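You operate a simulated robot arm through the tools that you are given. There is no shell and no other tool. Be economical: measure what you need, move in short steps, check, and stop when the job is done.

Carry out the task below with a simulated two-armed robot. There is one attempt and no reset: what you move stays moved.

JOB
Try the sooted fuse in the grey fuse tester, then lay it in the small grey box.
Fine: blue test knob on, hold the tester while pressing its button once; knob off before the fuse comes out; other fuses stay. Where these are worked on the way, their far stop is far enough and under half their travel is too little: blue test knob.

It is judged by the outcome, as a careful person would: the job done as asked, and still so three seconds after it is handed in. It fails if anything else is knocked over, pushed out of place, dropped, spilled or broken.

ROBOT AND FRAMES
Two 7-joint arms with two-finger parallel grippers on one trunk, on a base that drives. Base frame: it is fixed to the floor where the robot stands at the start and does not move with it; the origin is under the middle of the robot, x ahead of it, y to its left, z up. Units: m, degrees, N and s.
The left shoulder is at the start at [0.062, 0.196, 1.179], the right one opposite. With the tool pointing down near the work surface each hand reaches from about 0.28 to 0.72 m from the robot's upright axis, wherever it stands, measured 20 degrees to its own side. Places, roughly: black plug [1, 2.25, 1]; blue test knob [0.5, 0, 0.8]; button of the grey fuse tester [0.7, -0.1, 1]; green-ringed fuse [0.5, 2, 1]; inside of the small grey box [0.6, 0.1, 0.9]; knob of the black lamp [0.7, 0.3, 1]; red plug [0.25, 2, 1]; red-ringed fuse [-0.75, 1.75, 1]; white pin [2, 2.75, 1.5]; yellow-ringed fuse [0.5, 2, 1]. Payload 1.57 kg a hand.
The tool frame of a hand sits at the grasp point between the pads (the TCP): z along the fingers, y along the line on which they close. The tips reach 0.03 m beyond it. Largest opening 0.11 m; finger width 0.024, thickness 0.012; the body of the gripper, 0.048 by 0.112 m, starts 0.078 m behind the TCP.
Orientation is told as [roll, pitch, yaw] about the base's x, y, z axes, in that order, counted from this pose: with the fingers straight down and closing along the base's y, the tool's x points along the base's -x, its y along +y and its z along -z.

CONTROLS
- The arms move only by the tool move_arm. It takes "left_increments", "right_increments" or both (then of equal length, played together; a hand with none holds still); each is a list of rows, each a list of 7 numbers: the turn, a rotation vector about the base's x, y, z in rad, then the shift along the base's x, y, z in m, then the finger opening in m, from 0 to 0.11. In form: [[rx, ry, rz, x, y, z, jaw], ...]. A call has 1 to 8 rows; each row shifts and turns the commanded pose from where the row before left it. Rows are played at 5 a second. More than 0.05 m and 8.6 degrees between two rows, or a gripper value outside its range, and nothing of the call is played. Where a pose cannot be reached the arm comes as near as it can. A force on the tool above 60 N (or 10 N above the force at the start of the call, whichever is more), or a blocked arm, ends the call early, and 0.2 s more pass. The fingers move at their own pace (about 0.072 m/s each) and stop on an object; they squeeze with about 24 N. The grip force told is the motor's: it shows also when the fingers shut on nothing. Time passes only in rows, and 0.2 s behind the last, so rows that do not move let the fingers close. The reply holds the time, the measured pose of the TCP, the force on the tool along the base axes, the opening and the grip force, in the units named above and with some noise, with the torque about the TCP (base axes, N m) and any sound that the robot's microphone picked up.
- Cameras (640 x 400 px; columns grow to the right, rows downward): "scene" is now at [0.1038, -0.0065, 1.7521]; the picture's right is [-0.09, -1.00, -0.00], its down [-0.85, 0.07, -0.53] and it looks along [0.53, -0.05, -0.85] (base axes); focal length 256 px, centre (320, 200). "left" rides on the left gripper at [0.07, -0.016, -0.141] in its tool frame; the picture's right is [0.23, 0.97, 0.00], its down [-0.85, 0.20, -0.48] and it looks along [-0.47, 0.11, 0.88] (tool axes); focal length 222 px, centre (320, 200). "right" rides on the right gripper at [0.07, 0.016, -0.141] in its tool frame; the picture's right is [-0.23, 0.97, 0.00], its down [-0.85, -0.20, -0.48] and it looks along [-0.47, -0.11, 0.88] (tool axes); focal length 222 px, centre (320, 200). There is no depth. A picture from a camera that has moved, and an enlarged one, comes with that camera's place and axes in the base frame and with its lens.
- snapshot(camera): a new picture of that camera. No time passes.
- lift_body(by): slides the trunk up (or, below 0, down) by that many m; the arms and the scene camera ride with it, the base frame stays. It gives what a move gives, with no picture.
- roll_base(legs): drives the robot by 1 to 6 legs, each [ahead, left, turn to the left] in m, m and degrees, along the robot's own axes; the way and the turn of a leg run together, so that a leg with both is an arc; at most 1.5 m and 180 degrees a leg. The arms and the cameras ride along, it lands a little off, and it stops where it bumps. It gives what a move gives.
- aim_head(pan, tilt): turns the head with the scene camera to pan (to the left, within 86 degrees either way) and tilt (down, from -29 to 69), counted from straight ahead of the robot. It gives what a move gives.
- zoom(camera, box): a new picture of the part [left, top, right, bottom] of that camera's present view, enlarged. No time passes.
- finish_job(): hands the job in; it is judged then, once.

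Work in short steps. Places have to be worked out from the pictures, the camera data and where the tool is seen: move nearer, look again, correct. Check each grasp and each placing, and mend what went wrong. You have 120 turns and 100 pictures in all, those below and enlarged ones among them. Open the grippers and draw the arms clear of the work before you hand the job in, unless the task says otherwise.

The tools are called after "Request:" as a command line: name --argument value ..., lists and objects as JSON in quotes. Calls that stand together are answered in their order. move_arm: Moves the arms, as the interface text tells. Its arguments: {"type":"object","properties":{"left_increments":{"type":"array","items":{"type":"array","items":{"type":"number"}}},"right_increments":{"type":"array","items":{"type":"array","items":{"type":"number"}}}},"required":[]} The other tools are called the same way: lift_body (by) slides the trunk up or down; roll_base (legs) drives the base; aim_head (pan, tilt) turns the head that bears the scene camera; snapshot (camera) takes a picture; zoom (camera, box) takes an enlarged picture of a part of a camera's view; finish_job () hands the job in.

At the start:

```text
time_s: 0.0
left_eef_pos: [0.4415, 0.0866, 1.3312]
left_orientation: [0.1, 0.2, 0.0]
left_ft_force: [1.0, -0.1, 0.2]
left_moment: [0.0, -0.02, -0.01]
left_width: 0.1099
left_grasp_force: 0.0
right_eef_pos: [0.509, -0.2939, 1.2779]
right_orientation: [0.0, 0.1, 0.0]
right_ft_force: [0.4, -0.2, 0.4]
right_moment: [-0.02, -0.03, 0.04]
right_width: 0.11
right_grasp_force: 0.1
trunk travel left (down, up): [-0.775, 0.215]
robot x, y, heading: [0.0006, 0.0007, -0.1]
head pan, tilt: [-5.0, 57.9]
```

scene: 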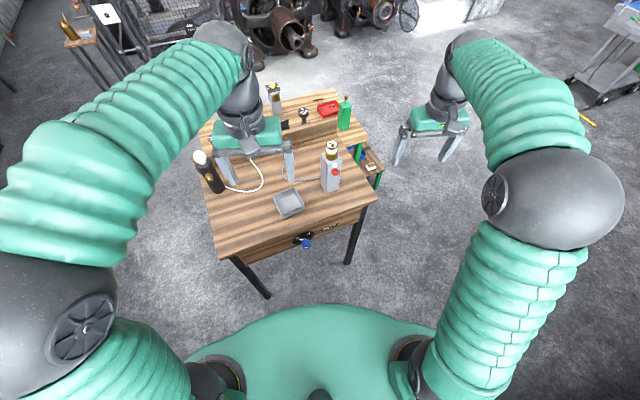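
right: 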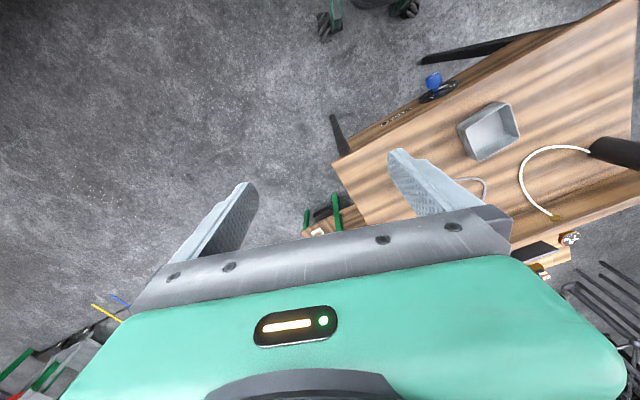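
left: 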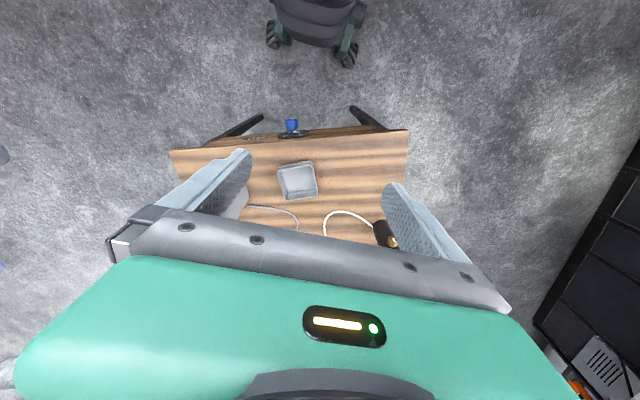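

The scene shows a small table with the tester, box, lamp and a blue knob on the front. I enlarge the parts to identify everything.

Request:
zoom --camera "scene" --box '[250, 70, 400, 170]'

Request:
zoom --camera "scene" --box '[260, 130, 400, 260]'

Request:
zoom --camera "scene" --box '[40, 0, 140, 60]'

```text
4.00 times, centred on (325, 120) of scene
camera zoom: at [0.1038, -0.0065, 1.7521], right [-0.09, -1.0, 0.0], down [-0.85, 0.07, -0.53], along [0.53, -0.05, -0.85], focal length 1024 px, centre (300, 520)
```

zoom: 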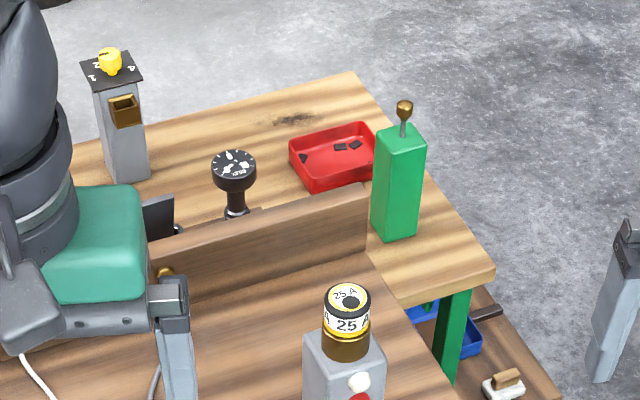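

```text
3.08 times, centred on (330, 195) of scene
camera zoom: at [0.1038, -0.0065, 1.7521], right [-0.09, -1.0, 0.0], down [-0.85, 0.07, -0.53], along [0.53, -0.05, -0.85], focal length 787 px, centre (289, 215)
```

zoom: 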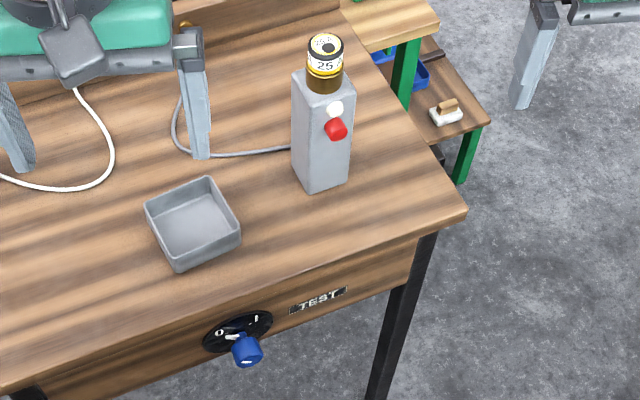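

```text
6.40 times, centred on (90, 30) of scene
camera zoom: at [0.1038, -0.0065, 1.7521], right [-0.09, -1.0, 0.0], down [-0.85, 0.07, -0.53], along [0.53, -0.05, -0.85], focal length 1638 px, centre (1792, 1288)
```

zoom: 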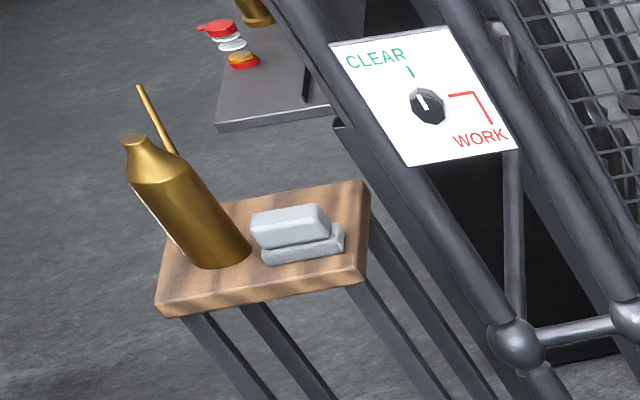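

A 25 A fuse with yellow trim seems to sit on the tester. I look closer and then look left towards the other fuses.

Request:
zoom --camera "scene" --box '[315, 135, 355, 160]'

Request:
aim_head --pan 80 --tilt 25

Request:
snapshot --camera "scene"

```text
16.00 times, centred on (335, 148) of scene
camera zoom: at [0.1038, -0.0065, 1.7521], right [-0.09, -1.0, 0.0], down [-0.85, 0.07, -0.53], along [0.53, -0.05, -0.85], focal length 4094 px, centre (80, 1040)
```

zoom: 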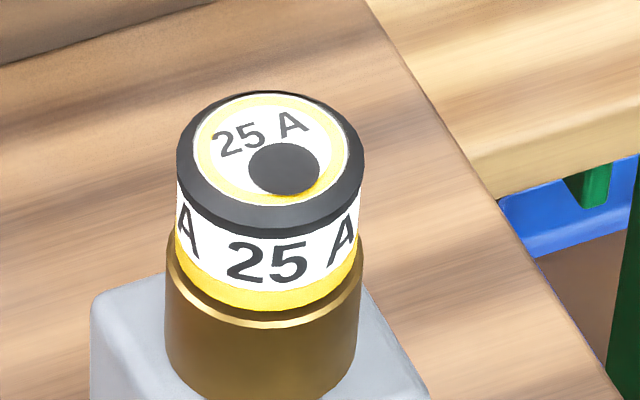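

```text
time_s: 1.6
left_eef_pos: [0.4409, 0.0868, 1.3323]
left_orientation: [0.0, 0.0, 0.0]
left_ft_force: [0.3, 0.4, -1.4]
left_moment: [-0.02, -0.01, 0.02]
left_width: 0.1102
left_grasp_force: 0.0
right_eef_pos: [0.5057, -0.2923, 1.278]
right_orientation: [0.0, -0.1, 0.1]
right_ft_force: [-0.5, 0.3, 0.3]
right_moment: [-0.02, -0.02, 0.02]
right_width: 0.11
right_grasp_force: 0.0
trunk travel left (down, up): [-0.775, 0.215]
robot x, y, heading: [0.0035, -0.0027, -0.1]
head pan, tilt: [80.0, 25.0]
```

```text
92 pictures are left
camera scene: at [0.0513, 0.0903, 1.7999], right [0.98, -0.17, 0.0], down [-0.08, -0.42, -0.91], along [0.16, 0.89, -0.42], focal length 256 px, centre (320, 200)
```

scene: 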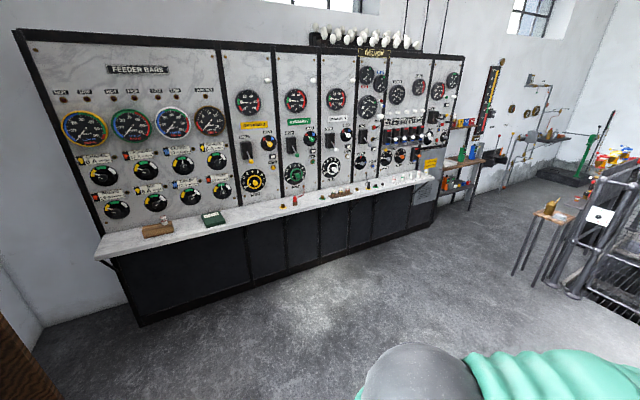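

The fuse in the tester has a black-rimmed top with a dark spot. Now I look at the fuses on the switchboard.

Request:
zoom --camera "scene" --box '[270, 160, 440, 220]'

Request:
zoom --camera "scene" --box '[130, 180, 300, 250]'

Request:
zoom --camera "scene" --box '[220, 70, 460, 220]'

```text
3.76 times, centred on (355, 190) of scene
camera zoom: at [0.0513, 0.0903, 1.7999], right [0.98, -0.17, 0.0], down [-0.08, -0.42, -0.91], along [0.16, 0.89, -0.42], focal length 963 px, centre (188, 238)
```

zoom: 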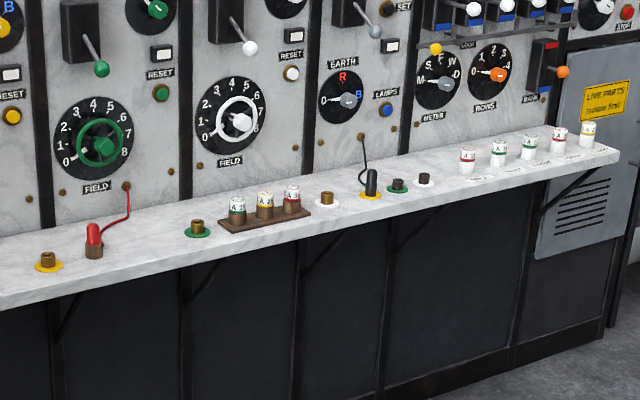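

```text
3.76 times, centred on (215, 215) of scene
camera zoom: at [0.0513, 0.0903, 1.7999], right [0.98, -0.17, 0.0], down [-0.08, -0.42, -0.91], along [0.16, 0.89, -0.42], focal length 963 px, centre (715, 144)
```

zoom: 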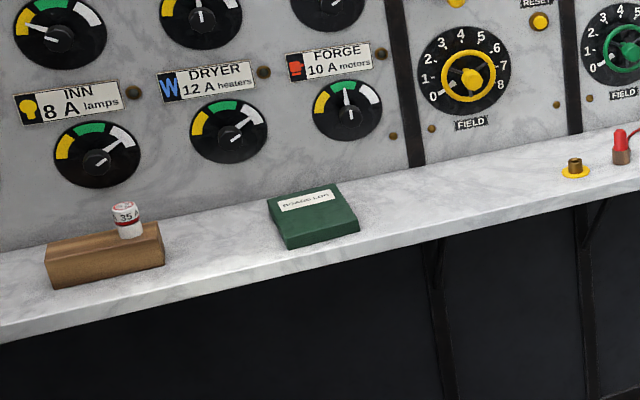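

```text
2.67 times, centred on (340, 145) of scene
camera zoom: at [0.0513, 0.0903, 1.7999], right [0.98, -0.17, 0.0], down [-0.08, -0.42, -0.91], along [0.16, 0.89, -0.42], focal length 682 px, centre (267, 347)
```

zoom: 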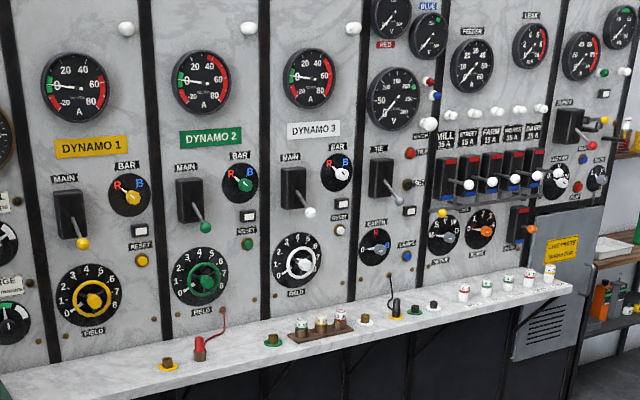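

I need to tell which fuse is sooted, so I enlarge the fuses on the sill strongly.

Request:
zoom --camera "scene" --box '[325, 180, 385, 217]'

Request:
zoom --camera "scene" --box '[385, 165, 435, 208]'

Request:
zoom --camera "scene" --box '[430, 110, 520, 215]'

Request:
zoom --camera "scene" --box '[140, 225, 180, 250]'

```text
10.67 times, centred on (355, 198) of scene
camera zoom: at [0.0513, 0.0903, 1.7999], right [0.98, -0.17, 0.0], down [-0.08, -0.42, -0.91], along [0.16, 0.89, -0.42], focal length 2730 px, centre (-53, 216)
```

zoom: 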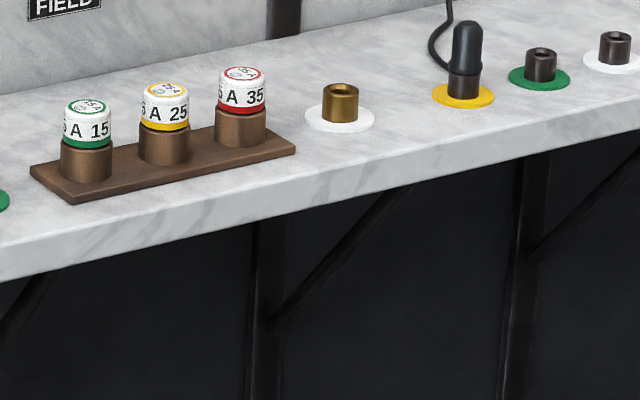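

```text
9.30 times, centred on (410, 186) of scene
camera zoom: at [0.0513, 0.0903, 1.7999], right [0.98, -0.17, 0.0], down [-0.08, -0.42, -0.91], along [0.16, 0.89, -0.42], focal length 2380 px, centre (-517, 326)
```

zoom: 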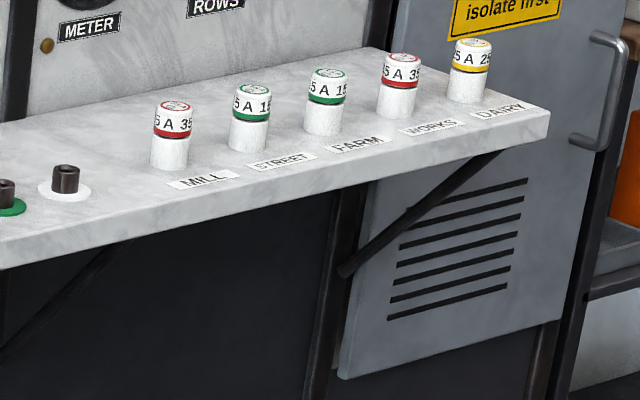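

```text
3.81 times, centred on (475, 162) of scene
camera zoom: at [0.0513, 0.0903, 1.7999], right [0.98, -0.17, 0.0], down [-0.08, -0.42, -0.91], along [0.16, 0.89, -0.42], focal length 975 px, centre (-270, 343)
```

zoom: 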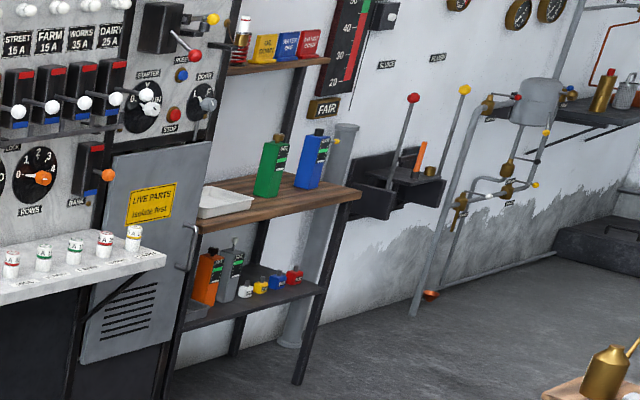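

```text
16.00 times, centred on (160, 238) of scene
camera zoom: at [0.0513, 0.0903, 1.7999], right [0.98, -0.17, 0.0], down [-0.08, -0.42, -0.91], along [0.16, 0.89, -0.42], focal length 4094 px, centre (2880, -400)
```

zoom: 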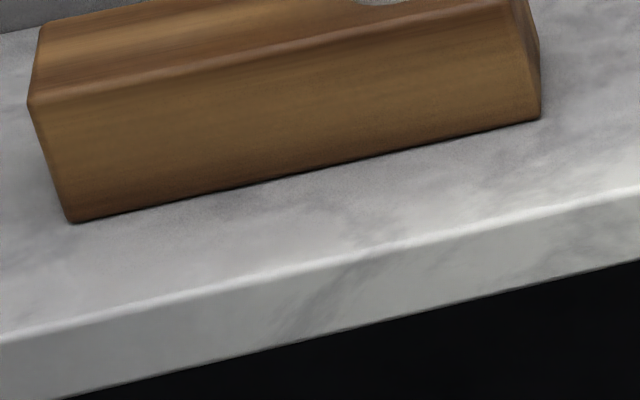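

Only the tester's fuse is sooted (dark blot and blackened rim), and it already sits in the tester. I look back at the table.

Request:
aim_head --pan -5 --tilt 58

Request:
zoom --camera "scene" --box '[310, 135, 360, 200]'

Request:
zoom --camera "scene" --box '[270, 180, 350, 260]'

```text
time_s: 3.2
left_eef_pos: [0.4413, 0.0874, 1.3316]
left_orientation: [0.1, 0.0, 0.0]
left_ft_force: [-1.2, -0.1, -0.1]
left_moment: [0.03, -0.02, -0.03]
left_width: 0.11
left_grasp_force: 0.1
right_eef_pos: [0.508, -0.2917, 1.277]
right_orientation: [0.0, 0.0, 0.0]
right_ft_force: [0.5, -0.2, -0.3]
right_moment: [0.02, -0.04, -0.01]
right_width: 0.1098
right_grasp_force: 0.0
trunk travel left (down, up): [-0.775, 0.215]
robot x, y, heading: [0.0016, -0.0018, -0.1]
head pan, tilt: [-5.0, 58.0]
```

```text
6.15 times, centred on (335, 168) of scene
camera zoom: at [0.1039, -0.0065, 1.752], right [-0.09, -1.0, 0.0], down [-0.85, 0.07, -0.53], along [0.53, -0.05, -0.85], focal length 1575 px, centre (228, 400)
```

zoom: 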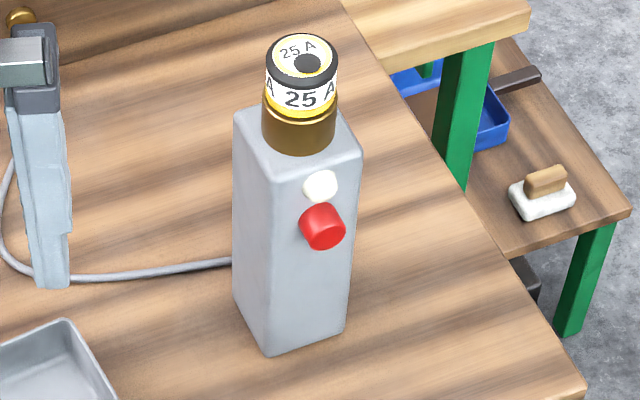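

```text
5.00 times, centred on (310, 220) of scene
camera zoom: at [0.1039, -0.0065, 1.752], right [-0.09, -1.0, 0.0], down [-0.85, 0.07, -0.53], along [0.53, -0.05, -0.85], focal length 1280 px, centre (370, 100)
```

zoom: 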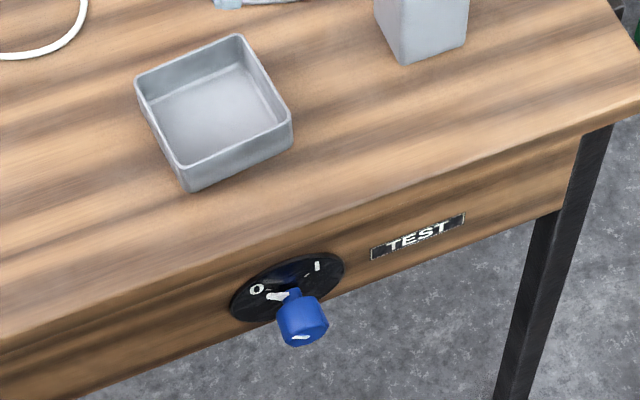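

Sooted fuse is the one in the tester. The table's front normal points about (-0.95,-0.31), so I back off a bit and turn ~18° left to face it squarely.

Request:
roll_base --legs '[[-0.05, -0.16, 0], [0, 0, 18]]'

Request:
snapshot --camera "scene"

```text
time_s: 5.6
left_eef_pos: [0.3431, 0.0528, 1.333]
left_orientation: [0.0, -0.1, 17.6]
left_ft_force: [-0.6, -0.3, -0.5]
left_moment: [0.04, -0.02, -0.01]
left_width: 0.1101
left_grasp_force: 0.0
right_eef_pos: [0.5227, -0.2884, 1.2792]
right_orientation: [0.1, -0.1, 17.7]
right_ft_force: [-1.4, -0.7, 0.8]
right_moment: [-0.01, -0.01, 0.02]
right_width: 0.1101
right_grasp_force: 0.1
trunk travel left (down, up): [-0.775, 0.215]
robot x, y, heading: [-0.0521, -0.1611, 17.8]
head pan, tilt: [-5.0, 58.0]
```

```text
82 pictures are left
camera scene: at [0.0492, -0.1358, 1.7522], right [0.22, -0.98, 0.0], down [-0.83, -0.19, -0.53], along [0.52, 0.12, -0.85], focal length 256 px, centre (320, 200)
```

scene: 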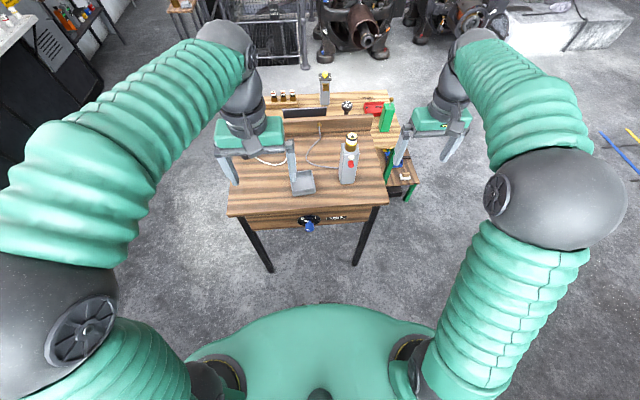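

Behind there is another rack with what look like fuses; I check it before going on, and look at the knob and tester closer.

Request:
zoom --camera "scene" --box '[255, 65, 405, 140]'

Request:
zoom --camera "scene" --box '[280, 125, 380, 240]'

Request:
zoom --camera "scene" --box '[262, 85, 304, 111]'

```text
4.27 times, centred on (330, 102) of scene
camera zoom: at [0.0492, -0.1358, 1.7522], right [0.22, -0.98, 0.0], down [-0.83, -0.19, -0.53], along [0.52, 0.12, -0.85], focal length 1092 px, centre (277, 616)
```

zoom: 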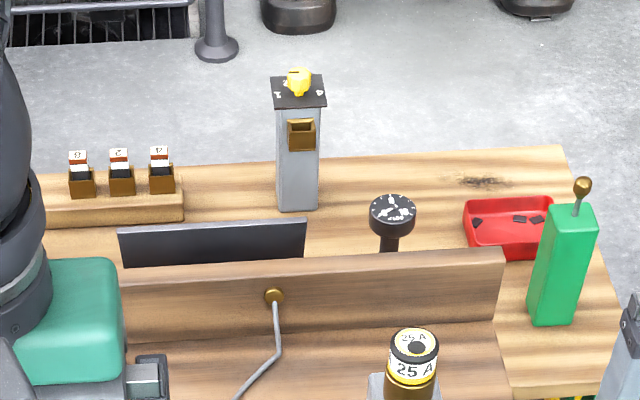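

```text
3.48 times, centred on (330, 182) of scene
camera zoom: at [0.0492, -0.1358, 1.7522], right [0.22, -0.98, 0.0], down [-0.83, -0.19, -0.53], along [0.52, 0.12, -0.85], focal length 890 px, centre (285, 261)
```

zoom: 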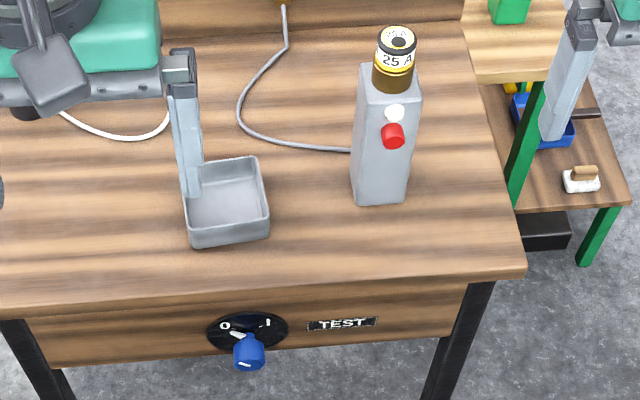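

```text
15.24 times, centred on (283, 98) of scene
camera zoom: at [0.0492, -0.1358, 1.7522], right [0.22, -0.98, 0.0], down [-0.83, -0.19, -0.53], along [0.52, 0.12, -0.85], focal length 3899 px, centre (884, 1754)
```

zoom: 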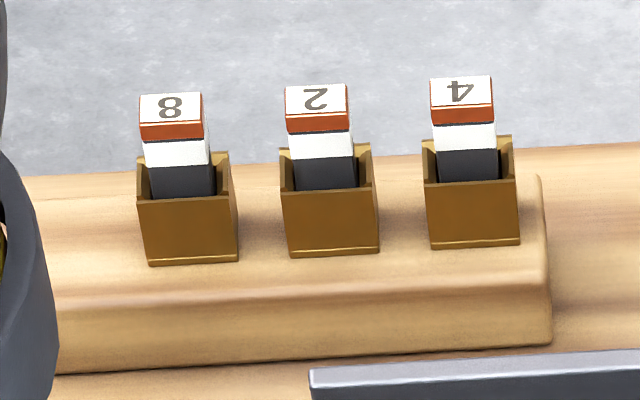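

Those are different (square) parts, so the tester fuse is right. Triangulating: knob head ≈ (0.511, 0.014, 0.775), button ≈ (0.672,-0.112,1.022), fuse top ≈ (0.70,-0.10,1.13), table top ≈ 0.895. I back off for room, lower the trunk, and turn the left hand horizontal.

Request:
roll_base --legs '[[-0.12, 0, 0]]'

Request:
lift_body --by -0.15

Request:
move_arm --left_increments '[[0.0417, -0.1365, 0, 0, 0, -0.03, 0.08], [0.0417, -0.1365, 0, 0, 0, -0.03, 0.08], [0.0417, -0.1365, 0, 0, 0, -0.03, 0.08], [0.0417, -0.1365, 0, 0, 0, -0.03, 0.08], [0.0417, -0.1365, 0, 0, 0, -0.03, 0.08], [0.0417, -0.1365, 0, 0, 0, -0.03, 0.08]]'

```text
time_s: 6.9
left_eef_pos: [0.2337, 0.014, 1.3303]
left_orientation: [0.2, 0.2, 17.5]
left_ft_force: [0.7, -0.1, -0.2]
left_moment: [0.0, -0.05, -0.01]
left_width: 0.11
left_grasp_force: 0.1
right_eef_pos: [0.4132, -0.3269, 1.2759]
right_orientation: [0.2, 0.1, 17.7]
right_ft_force: [0.7, 0.1, 1.0]
right_moment: [0.01, -0.02, 0.01]
right_width: 0.1097
right_grasp_force: 0.1
trunk travel left (down, up): [-0.775, 0.215]
robot x, y, heading: [-0.1618, -0.1951, 17.6]
head pan, tilt: [-5.0, 58.0]
```

```text
time_s: 8.6
left_eef_pos: [0.2263, 0.0163, 1.1831]
left_orientation: [-0.1, -0.2, 17.7]
left_ft_force: [0.8, -0.6, 0.2]
left_moment: [0.02, 0.0, 0.01]
left_width: 0.1101
left_grasp_force: 0.0
right_eef_pos: [0.4057, -0.3249, 1.13]
right_orientation: [0.0, -0.2, 17.6]
right_ft_force: [0.5, 0.5, 0.2]
right_moment: [-0.03, 0.02, 0.02]
right_width: 0.1103
right_grasp_force: 0.0
trunk travel left (down, up): [-0.625, 0.365]
robot x, y, heading: [-0.1633, -0.197, 17.6]
head pan, tilt: [-5.0, 58.0]
```

```text
time_s: 10.0
left_eef_pos: [0.2444, 0.0207, 1.012]
left_orientation: [0.4, -47.1, 17.9]
left_ft_force: [2.0, -0.9, 0.6]
left_moment: [0.04, 0.09, 0.02]
left_width: 0.08
left_grasp_force: 0.1
left hand out of reach, approached as far as the arm can: row 5, 6
right_eef_pos: [0.4071, -0.3223, 1.1282]
right_orientation: [0.1, 0.0, 17.6]
right_ft_force: [0.7, -0.1, 0.0]
right_moment: [0.03, 0.04, 0.01]
right_width: 0.1099
right_grasp_force: 0.1
trunk travel left (down, up): [-0.625, 0.365]
robot x, y, heading: [-0.1618, -0.1951, 17.8]
head pan, tilt: [-5.0, 58.0]
```

Too close to the body; I move forward while finishing the turn.

Request:
move_arm --left_increments '[[0, 0, 0, 0.04, 0, 0, 0.08], [0, 0, 0, 0.04, -0.01, 0, 0.08], [0.0365, -0.1195, 0, 0.03, -0.01, -0.02, 0.08], [0.0365, -0.1195, 0, 0.02, -0.01, -0.03, 0.08], [0.0365, -0.1195, 0, 0.01, -0.01, -0.03, 0.08], [0.0365, -0.1195, 0, 0, 0, -0.04, 0.08], [0.0365, -0.1195, 0, 0, 0, -0.04, 0.08], [0.0365, -0.1195, 0, 0, 0, -0.04, 0.08]]'

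Request:
snapshot --camera "scene"

Request:
snapshot --camera "left"

```text
time_s: 11.8
left_eef_pos: [0.3835, -0.0221, 0.8149]
left_orientation: [-165.7, -87.7, -177.4]
left_ft_force: [-0.2, -0.5, -0.1]
left_moment: [0.03, -0.01, -0.01]
left_width: 0.0801
left_grasp_force: 0.0
right_eef_pos: [0.4067, -0.3254, 1.1291]
right_orientation: [0.0, -0.2, 17.6]
right_ft_force: [-1.0, 1.1, -0.1]
right_moment: [0.02, 0.0, 0.02]
right_width: 0.1101
right_grasp_force: 0.1
trunk travel left (down, up): [-0.625, 0.365]
robot x, y, heading: [-0.1599, -0.1946, 17.8]
head pan, tilt: [-5.0, 58.0]
```

```text
78 pictures are left
camera scene: at [-0.0606, -0.1736, 1.602], right [0.22, -0.98, 0.0], down [-0.83, -0.19, -0.53], along [0.51, 0.12, -0.85], focal length 256 px, centre (320, 200)
```

scene: 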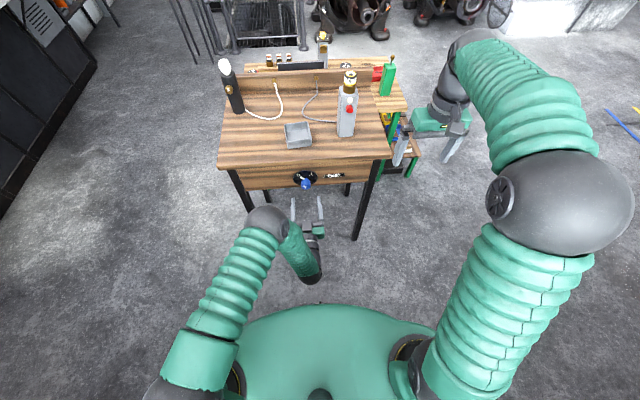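

```text
77 pictures are left
camera left: at [0.2563, -0.0781, 0.7398], right [-0.27, 0.93, -0.24], down [-0.55, 0.05, 0.83], along [0.79, 0.36, 0.5], focal length 222 px, centre (320, 200)
```

left: 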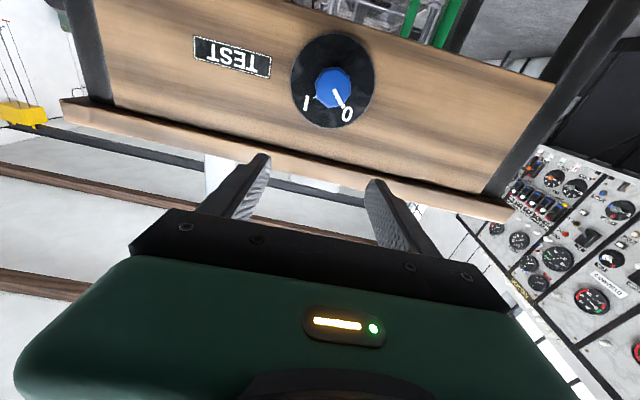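

The left camera shows the dial (upside down): pointer at 0, I about 90° clockwise seen from the front. Knob axis ≈ z 0.762, y on line. I pre-roll the hand −45° about the knob axis and lower 0.053.

Request:
move_arm --left_increments '[[-0.125, -0.038, 0, 0, 0, -0.01, 0.08], [-0.125, -0.038, 0, 0, 0, -0.01, 0.08], [-0.125, -0.038, 0, 0, 0, -0.01, 0.08], [-0.125, -0.038, 0, 0, 0, -0.01, 0.08], [-0.125, -0.038, 0, 0, 0, -0.01, 0.08], [-0.125, -0.038, 0, 0, 0, -0.003, 0.08]]'

Request:
snapshot --camera "left"

Request:
zoom --camera "scene" --box '[240, 140, 380, 260]'

```text
time_s: 13.2
left_eef_pos: [0.4731, -0.1962, 0.8619]
left_orientation: [-87.8, -48.1, 109.8]
left_ft_force: [0.1, 0.1, -0.6]
left_moment: [0.02, -0.02, 0.03]
left_width: 0.0801
left_grasp_force: 0.1
left hand out of reach, approached as far as the arm can: row 2, 3, 4, 5, 6
right_eef_pos: [0.4064, -0.326, 1.1281]
right_orientation: [0.1, -0.2, 17.6]
right_ft_force: [-0.7, -0.6, 0.0]
right_moment: [0.03, -0.01, 0.0]
right_width: 0.1101
right_grasp_force: 0.0
trunk travel left (down, up): [-0.625, 0.365]
robot x, y, heading: [-0.1676, -0.1973, 17.8]
head pan, tilt: [-5.0, 58.0]
```

```text
76 pictures are left
camera left: at [0.3608, -0.302, 0.8247], right [-0.23, 0.53, -0.82], down [-0.7, 0.5, 0.52], along [0.68, 0.69, 0.25], focal length 222 px, centre (320, 200)
```

left: 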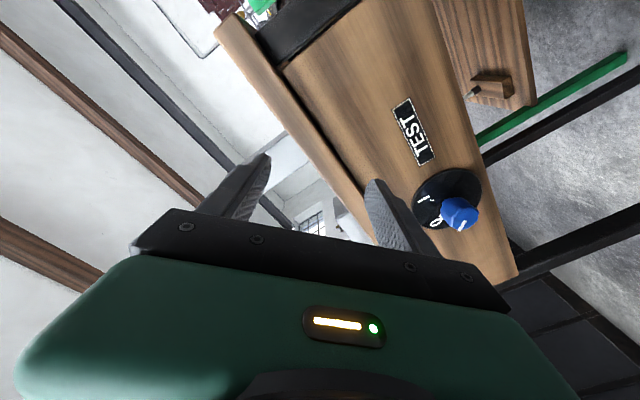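

```text
3.33 times, centred on (310, 200) of scene
camera zoom: at [-0.0615, -0.1758, 1.602], right [0.22, -0.98, 0.0], down [-0.83, -0.19, -0.53], along [0.51, 0.12, -0.85], focal length 853 px, centre (353, 200)
```

zoom: 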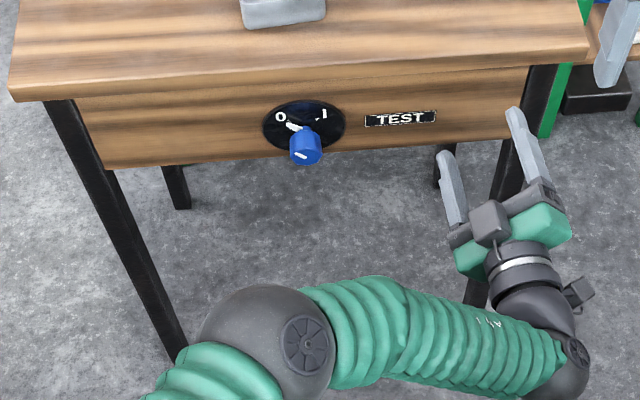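

The roll was reached but position drifted (joint limit). I undo the roll moving back toward the knob axis, then test rolling the other way.

Request:
move_arm --left_increments '[[0.125, 0.038, 0, -0.015, 0.03, -0.01, 0.08], [0.125, 0.038, 0, -0.015, 0.03, -0.02, 0.08], [0.125, 0.038, 0, -0.015, 0.03, -0.02, 0.08], [0.125, 0.038, 0, -0.008, 0.03, -0.02, 0.08], [0.125, 0.038, 0, 0, 0.03, -0.02, 0.08], [0.125, 0.038, 0, 0, 0.03, -0.01, 0.08]]'

Request:
move_arm --left_increments '[[0.125, 0.038, 0, 0, 0, 0, 0.08], [0.125, 0.038, 0, 0, 0, 0, 0.08], [0.125, 0.038, 0, 0, 0, 0, 0.08], [0.125, 0.038, 0, 0, 0, 0, 0.08], [0.125, 0.038, 0, 0, 0, 0, 0.08], [0.125, 0.038, 0, 0, 0, 0, 0.08]]'

Request:
snapshot --camera "left"

```text
time_s: 14.6
left_eef_pos: [0.4192, -0.0136, 0.7621]
left_orientation: [147.8, -87.6, -128.7]
left_ft_force: [-0.3, 0.3, -0.2]
left_moment: [-0.01, -0.04, 0.02]
left_width: 0.08
left_grasp_force: 0.1
right_eef_pos: [0.4057, -0.3245, 1.1294]
right_orientation: [0.0, -0.2, 17.6]
right_ft_force: [-0.8, 1.4, -0.2]
right_moment: [0.01, 0.0, 0.05]
right_width: 0.1099
right_grasp_force: 0.0
trunk travel left (down, up): [-0.625, 0.365]
robot x, y, heading: [-0.1586, -0.1965, 17.6]
head pan, tilt: [-5.0, 58.0]
```

```text
time_s: 15.9
left_eef_pos: [0.4148, 0.0824, 0.7642]
left_orientation: [95.0, -50.1, -66.9]
left_ft_force: [-0.2, 0.4, 0.6]
left_moment: [0.05, 0.01, 0.0]
left_width: 0.08
left_grasp_force: 0.0
right_eef_pos: [0.4038, -0.3243, 1.1311]
right_orientation: [0.1, -0.3, 17.6]
right_ft_force: [0.7, 0.0, 0.3]
right_moment: [-0.03, 0.03, -0.02]
right_width: 0.1098
right_grasp_force: 0.1
trunk travel left (down, up): [-0.625, 0.365]
robot x, y, heading: [-0.1643, -0.1944, 17.6]
head pan, tilt: [-5.0, 58.0]
stopped in row 6 (left hand): the arm was blocked; the commanded pose is now the measured one
```

```text
74 pictures are left
camera left: at [0.2768, 0.0496, 0.693], right [-0.43, 0.79, 0.45], down [-0.29, -0.59, 0.76], along [0.86, 0.2, 0.48], focal length 222 px, centre (320, 200)
```

left: 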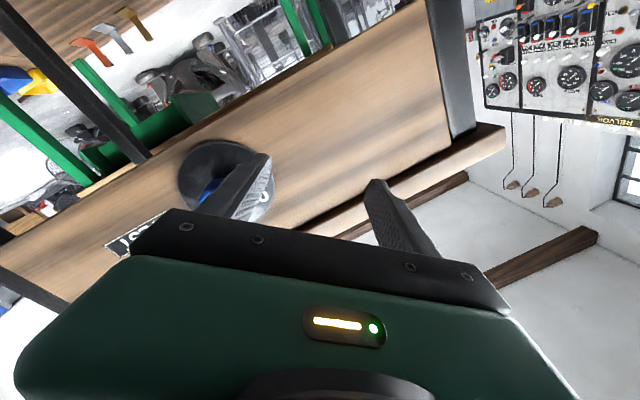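

Roll about ±35–40° drives a lateral drift, so I'll ratchet the knob in strokes of about ±25°. I return to the axis with roll ≈ −20° and check.

Request:
move_arm --left_increments '[[-0.142, -0.0435, 0, 0, -0.014, 0, 0.08], [-0.142, -0.0435, 0, 0, -0.014, 0, 0.08], [-0.142, -0.0435, 0, 0, -0.014, 0, 0.08], [-0.142, -0.0435, 0, 0, -0.014, 0, 0.08], [-0.142, -0.0435, 0, 0, -0.014, 0, 0.08], [-0.142, -0.0435, 0, 0, -0.014, 0, 0.08], [-0.142, -0.0435, 0, 0, -0.01, 0, 0.08]]'

Request:
snapshot --camera "left"

```text
time_s: 17.5
left_eef_pos: [0.4159, -0.018, 0.7644]
left_orientation: [-71.4, -69.7, 97.0]
left_ft_force: [0.2, 0.1, -0.3]
left_moment: [-0.03, -0.03, 0.03]
left_width: 0.0798
left_grasp_force: 0.2
right_eef_pos: [0.4036, -0.322, 1.1313]
right_orientation: [0.1, -0.1, 17.7]
right_ft_force: [0.8, 0.4, 0.0]
right_moment: [-0.02, -0.01, 0.01]
right_width: 0.1097
right_grasp_force: 0.0
trunk travel left (down, up): [-0.625, 0.365]
robot x, y, heading: [-0.1628, -0.1949, 17.6]
head pan, tilt: [-5.0, 58.0]
```

```text
73 pictures are left
camera left: at [0.2973, -0.1128, 0.7211], right [-0.4, 0.74, -0.53], down [-0.55, 0.27, 0.79], along [0.73, 0.61, 0.3], focal length 222 px, centre (320, 200)
```

left: 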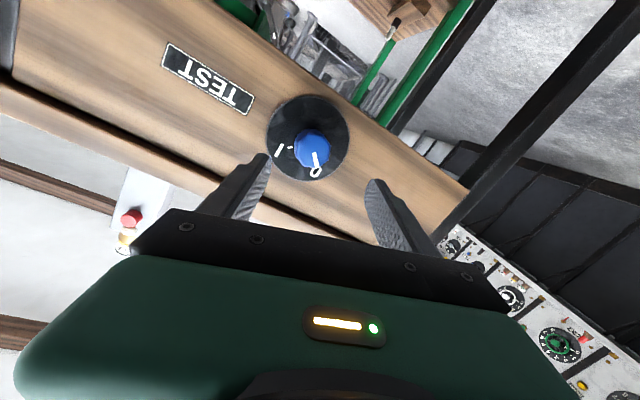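

Pointing is about 9° off the axis, so I straighten and centre on the axis line (z ≈ 0.758), then look again.

Request:
move_arm --left_increments '[[0.017, -0.055, -0.062, -0.002, 0.002, -0.003, 0.07], [0.017, -0.055, -0.062, -0.002, 0.002, -0.003, 0.07]]'

Request:
snapshot --camera "left"

Request:
zoom --camera "scene" --box '[260, 150, 360, 250]'

```text
time_s: 18.1
left_eef_pos: [0.4239, -0.0385, 0.7698]
left_orientation: [-78.8, -71.2, 101.4]
left_ft_force: [0.9, 0.5, -0.3]
left_moment: [0.01, -0.01, -0.01]
left_width: 0.07
left_grasp_force: 0.1
left hand out of reach, approached as far as the arm can: row 1, 2
right_eef_pos: [0.4053, -0.3254, 1.1316]
right_orientation: [0.1, -0.4, 17.6]
right_ft_force: [-0.2, -0.5, -0.2]
right_moment: [-0.03, 0.04, -0.02]
right_width: 0.1102
right_grasp_force: 0.1
trunk travel left (down, up): [-0.625, 0.365]
robot x, y, heading: [-0.1653, -0.1955, 17.9]
head pan, tilt: [-5.0, 58.0]
```

```text
72 pictures are left
camera left: at [0.304, -0.1263, 0.7172], right [-0.35, 0.78, -0.52], down [-0.57, 0.27, 0.78], along [0.74, 0.57, 0.35], focal length 222 px, centre (320, 200)
```

left: 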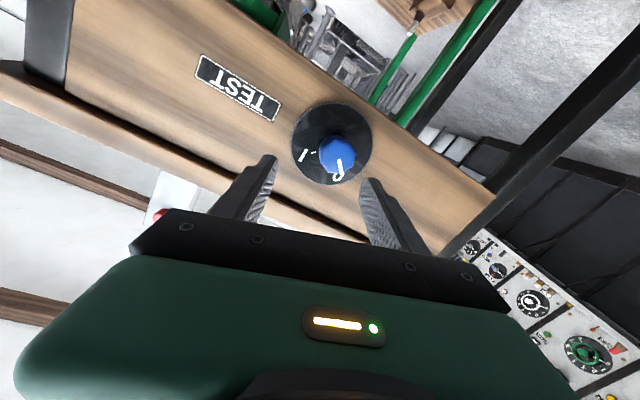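

```text
4.00 times, centred on (310, 200) of scene
camera zoom: at [-0.0611, -0.1742, 1.602], right [0.22, -0.98, 0.0], down [-0.83, -0.19, -0.53], along [0.51, 0.12, -0.85], focal length 1024 px, centre (360, 200)
```

zoom: 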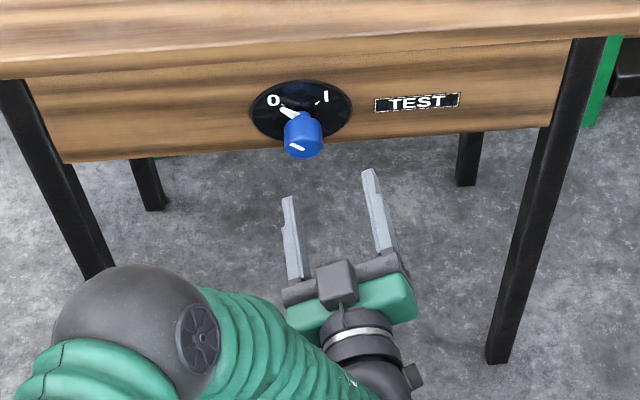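

The left wrist is at its limit because the knob lies inboard. I shift the base 0.2 m to the right so the knob lies straight in front of the left shoulder.

Request:
roll_base --legs '[[-0.04, -0.2, 0]]'

Request:
move_arm --left_increments '[[0.017, -0.055, -0.062, -0.01, 0.03, 0, 0.07], [0.017, -0.055, -0.062, -0.01, 0.04, 0, 0.07], [0, 0, 0, -0.01, 0.04, 0, 0.07], [0, 0, 0, -0.01, 0.04, 0, 0.07], [0, 0, 0, 0, 0.03, -0.01, 0.07]]'

Request:
snapshot --camera "left"

```text
time_s: 19.7
left_eef_pos: [0.4471, -0.2415, 0.7693]
left_orientation: [-78.8, -70.9, 101.4]
left_ft_force: [0.0, -0.7, 0.1]
left_moment: [-0.01, -0.01, 0.01]
left_width: 0.0699
left_grasp_force: 0.0
right_eef_pos: [0.4247, -0.5253, 1.1322]
right_orientation: [-0.3, -0.3, 17.7]
right_ft_force: [-0.9, 0.0, 0.7]
right_moment: [-0.03, -0.02, 0.02]
right_width: 0.1099
right_grasp_force: 0.0
trunk travel left (down, up): [-0.625, 0.365]
robot x, y, heading: [-0.1394, -0.406, 17.4]
head pan, tilt: [-5.0, 58.0]
```

```text
time_s: 20.9
left_eef_pos: [0.4843, -0.2381, 0.8173]
left_orientation: [-95.4, -74.4, 114.1]
left_ft_force: [0.2, 0.2, -0.6]
left_moment: [0.0, -0.02, -0.01]
left_width: 0.0698
left_grasp_force: 0.1
left hand out of reach, approached as far as the arm can: row 1, 2, 3, 4, 5
right_eef_pos: [0.4267, -0.531, 1.1315]
right_orientation: [0.1, -0.4, 17.7]
right_ft_force: [0.3, -0.4, -0.2]
right_moment: [0.02, 0.0, 0.01]
right_width: 0.1102
right_grasp_force: 0.0
trunk travel left (down, up): [-0.625, 0.365]
robot x, y, heading: [-0.1422, -0.4035, 17.5]
head pan, tilt: [-5.0, 58.0]
```

```text
70 pictures are left
camera left: at [0.3635, -0.3139, 0.7526], right [-0.27, 0.83, -0.48], down [-0.61, 0.24, 0.76], along [0.75, 0.5, 0.44], focal length 222 px, centre (320, 200)
```

left: 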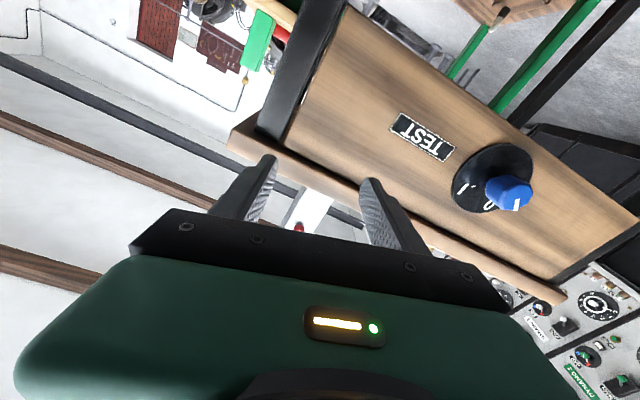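

The wrist is bent near its limit because the arm is folded; I back off 0.13 m so the forearm can point forward, then bring the hand left toward the knob line.

Request:
roll_base --legs '[[-0.13, 0.05, 0]]'

Request:
move_arm --left_increments '[[0, 0, 0, 0.03, 0.01, -0.01, 0.07], [0, 0, 0, 0.03, 0.01, -0.01, 0.07], [0, 0, 0, 0, 0.03, -0.01, 0.07], [0, 0, 0, -0.01, 0.04, -0.01, 0.07], [0, 0, 0, -0.01, 0.04, -0.01, 0.07], [0, 0, 0, -0.01, 0.04, -0.006, 0.07]]'

Request:
snapshot --camera "scene"

```text
time_s: 22.3
left_eef_pos: [0.3455, -0.2328, 0.8186]
left_orientation: [-95.0, -74.5, 113.7]
left_ft_force: [-0.1, -0.3, 0.8]
left_moment: [-0.02, 0.0, 0.03]
left_width: 0.0698
left_grasp_force: 0.1
right_eef_pos: [0.2875, -0.5274, 1.1302]
right_orientation: [0.2, -0.2, 17.5]
right_ft_force: [0.0, 0.9, -0.2]
right_moment: [0.0, 0.01, 0.01]
right_width: 0.1103
right_grasp_force: 0.0
trunk travel left (down, up): [-0.625, 0.365]
robot x, y, heading: [-0.2772, -0.3939, 17.6]
head pan, tilt: [-5.0, 58.0]
```

```text
time_s: 23.7
left_eef_pos: [0.5042, -0.1232, 0.9169]
left_orientation: [-124.2, -66.2, 141.9]
left_ft_force: [0.4, -0.2, -0.3]
left_moment: [0.01, 0.01, 0.01]
left_width: 0.07
left_grasp_force: 0.1
left hand out of reach, approached as far as the arm can: row 3, 4, 5, 6
right_eef_pos: [0.2803, -0.5255, 1.1346]
right_orientation: [0.0, -0.6, 17.5]
right_ft_force: [0.0, -0.3, 0.3]
right_moment: [0.02, 0.02, 0.01]
right_width: 0.1099
right_grasp_force: 0.2
trunk travel left (down, up): [-0.625, 0.365]
robot x, y, heading: [-0.2801, -0.3982, 17.6]
head pan, tilt: [-5.0, 58.0]
stopped in row 6 (left hand): the arm was blocked; the commanded pose is now the measured one
```

```text
69 pictures are left
camera scene: at [-0.1789, -0.3736, 1.6021], right [0.22, -0.98, 0.0], down [-0.83, -0.18, -0.53], along [0.52, 0.12, -0.85], focal length 256 px, centre (320, 200)
```

scene: 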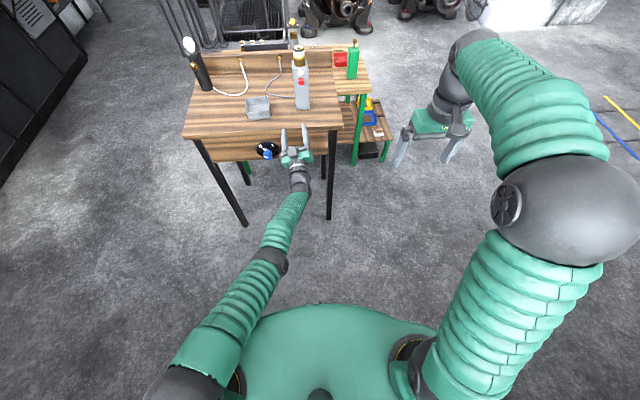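

The arm is now stretched and the fingers hover at the table edge. I pull straight back off the edge, then go down and left.

Request:
move_arm --left_increments '[[0, 0, 0, -0.02, 0, 0.005, 0.07], [0, 0, 0, -0.03, 0.0, 0, 0.07], [0, 0, 0, -0.03, 0.02, 0, 0.07], [0, 0, 0, -0.03, 0.03, -0.02, 0.07], [0, 0, 0, -0.02, 0.03, -0.03, 0.07], [0, 0, 0, 0, 0.03, -0.03, 0.07]]'

Request:
snapshot --camera "left"

Request:
snapshot --camera "scene"

```text
time_s: 25.3
left_eef_pos: [0.4991, -0.1053, 0.9331]
left_orientation: [-128.8, -63.9, 148.1]
left_ft_force: [0.6, 0.4, -0.4]
left_moment: [-0.02, -0.03, 0.0]
left_width: 0.0698
left_grasp_force: 0.1
left hand out of reach, approached as far as the arm can: row 1, 2, 3, 4, 5, 6
right_eef_pos: [0.2792, -0.5246, 1.1351]
right_orientation: [-0.2, -0.6, 17.4]
right_ft_force: [-0.7, -0.7, -0.6]
right_moment: [0.02, -0.05, 0.02]
right_width: 0.1101
right_grasp_force: 0.1
trunk travel left (down, up): [-0.625, 0.365]
robot x, y, heading: [-0.2773, -0.3943, 17.6]
head pan, tilt: [-5.0, 58.0]
stopped in row 6 (left hand): the arm was blocked; the commanded pose is now the measured one
```

```text
68 pictures are left
camera left: at [0.4037, -0.1878, 0.837], right [-0.17, 0.82, -0.54], down [-0.8, 0.2, 0.57], along [0.58, 0.53, 0.62], focal length 222 px, centre (320, 200)
```

left: 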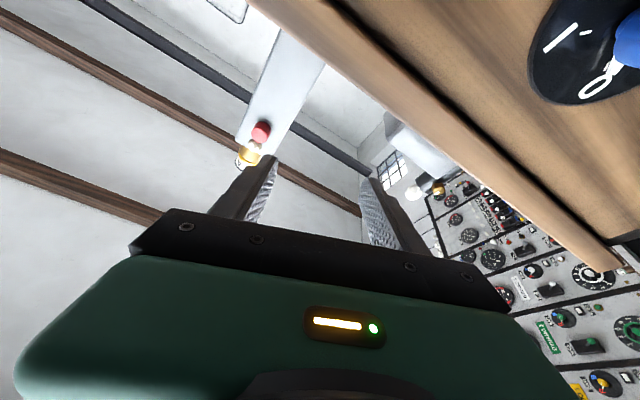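

```text
67 pictures are left
camera scene: at [-0.1779, -0.3716, 1.602], right [0.22, -0.98, 0.0], down [-0.83, -0.18, -0.53], along [0.52, 0.11, -0.85], focal length 256 px, centre (320, 200)
```

scene: 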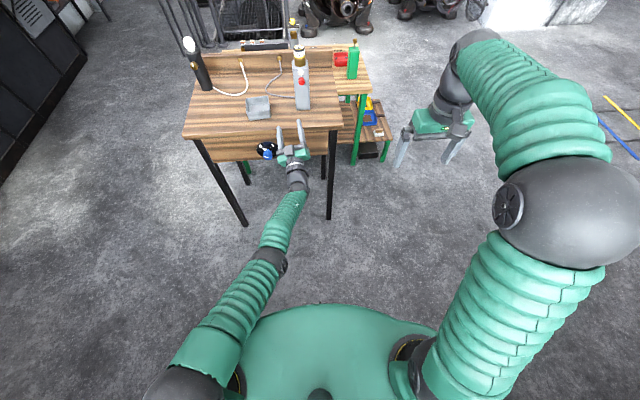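

The left arm is in an awkward stretched branch. I back the base away from the table, then fold the arm back to a relaxed hand-down posture before retrying with a lower trunk.

Request:
roll_base --legs '[[-0.2, 0, 0]]'

Request:
move_arm --left_increments '[[-0.0417, 0.1365, 0, -0.02, 0, 0.02, 0.07], [-0.0417, 0.1365, 0, -0.03, 0, 0.03, 0.07], [-0.0417, 0.1365, 0, -0.03, 0, 0.03, 0.07], [-0.0417, 0.1365, 0, -0.03, 0, 0.03, 0.07], [-0.0417, 0.1365, 0, -0.03, 0, 0.03, 0.07], [-0.0417, 0.1365, 0, -0.03, 0, 0.03, 0.07], [-0.0417, 0.1365, 0, -0.03, 0, 0.03, 0.07], [-0.0417, 0.1365, 0, -0.03, 0, 0.03, 0.07]]'

Request:
snapshot --camera "scene"

```text
time_s: 27.0
left_eef_pos: [0.3077, -0.1733, 0.9324]
left_orientation: [-128.5, -63.7, 147.4]
left_ft_force: [-0.5, -0.8, 0.2]
left_moment: [0.0, 0.03, -0.03]
left_width: 0.0698
left_grasp_force: 0.1
right_eef_pos: [0.0838, -0.5884, 1.1351]
right_orientation: [-0.1, -0.6, 17.1]
right_ft_force: [0.1, 0.2, -0.7]
right_moment: [0.02, 0.04, 0.02]
right_width: 0.11
right_grasp_force: 0.1
trunk travel left (down, up): [-0.625, 0.365]
robot x, y, heading: [-0.4721, -0.4551, 17.1]
head pan, tilt: [-5.0, 58.0]
```

```text
time_s: 28.8
left_eef_pos: [0.2681, -0.1818, 1.1253]
left_orientation: [-11.9, -39.5, 42.9]
left_ft_force: [-0.8, -0.4, 0.2]
left_moment: [-0.03, 0.02, 0.0]
left_width: 0.0701
left_grasp_force: 0.0
left hand out of reach, approached as far as the arm can: row 1, 2, 3, 4, 5, 6, 8
right_eef_pos: [0.0799, -0.5904, 1.1373]
right_orientation: [0.0, -1.0, 17.2]
right_ft_force: [0.2, 0.2, -0.3]
right_moment: [-0.02, -0.02, -0.02]
right_width: 0.11
right_grasp_force: 0.0
trunk travel left (down, up): [-0.625, 0.365]
robot x, y, heading: [-0.4733, -0.4536, 16.9]
head pan, tilt: [-5.0, 58.0]
```

```text
66 pictures are left
camera scene: at [-0.3749, -0.4325, 1.6021], right [0.21, -0.98, 0.0], down [-0.83, -0.18, -0.53], along [0.52, 0.11, -0.85], focal length 256 px, centre (320, 200)
```

scene: 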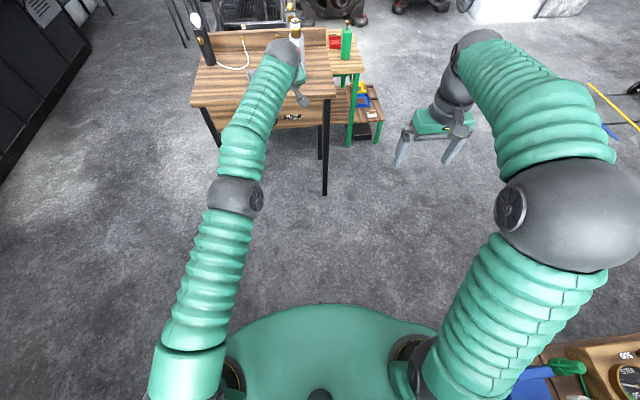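

I keep folding: turn the hand to straight down and bring it back to about 0.5 m ahead of the trunk.

Request:
move_arm --left_increments '[[-0.0275, 0.117, -0.075, -0.035, 0, 0.02, 0.07], [-0.0275, 0.117, -0.075, -0.035, 0, 0.02, 0.07], [-0.0275, 0.117, -0.075, -0.035, 0, 0.02, 0.07], [-0.0275, 0.117, -0.075, -0.035, 0, 0.02, 0.07], [-0.0275, 0.117, -0.075, -0.035, 0, 0.02, 0.07], [-0.0275, 0.117, -0.075, -0.035, 0, 0.02, 0.07], [0, 0, 0, -0.035, 0, 0, 0.07], [0, 0, 0, -0.035, 0, 0, 0.07]]'

Request:
snapshot --camera "scene"

```text
time_s: 30.6
left_eef_pos: [-0.025, -0.1866, 1.2328]
left_orientation: [-1.6, -0.1, 12.1]
left_ft_force: [0.2, 0.2, 0.4]
left_moment: [0.01, -0.03, 0.01]
left_width: 0.07
left_grasp_force: 0.1
left hand out of reach, approached as far as the arm can: row 4, 5, 6
right_eef_pos: [0.0771, -0.5892, 1.1385]
right_orientation: [-0.1, -1.1, 17.0]
right_ft_force: [-0.1, -0.1, 0.2]
right_moment: [-0.02, -0.05, 0.0]
right_width: 0.1098
right_grasp_force: 0.1
trunk travel left (down, up): [-0.625, 0.365]
robot x, y, heading: [-0.4737, -0.4586, 17.1]
head pan, tilt: [-5.0, 58.0]
```

```text
65 pictures are left
camera scene: at [-0.3789, -0.4333, 1.6024], right [0.21, -0.98, 0.0], down [-0.83, -0.18, -0.53], along [0.52, 0.11, -0.85], focal length 256 px, centre (320, 200)
```

scene: 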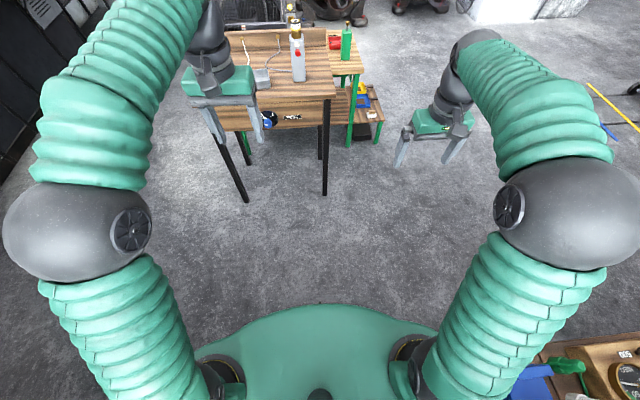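

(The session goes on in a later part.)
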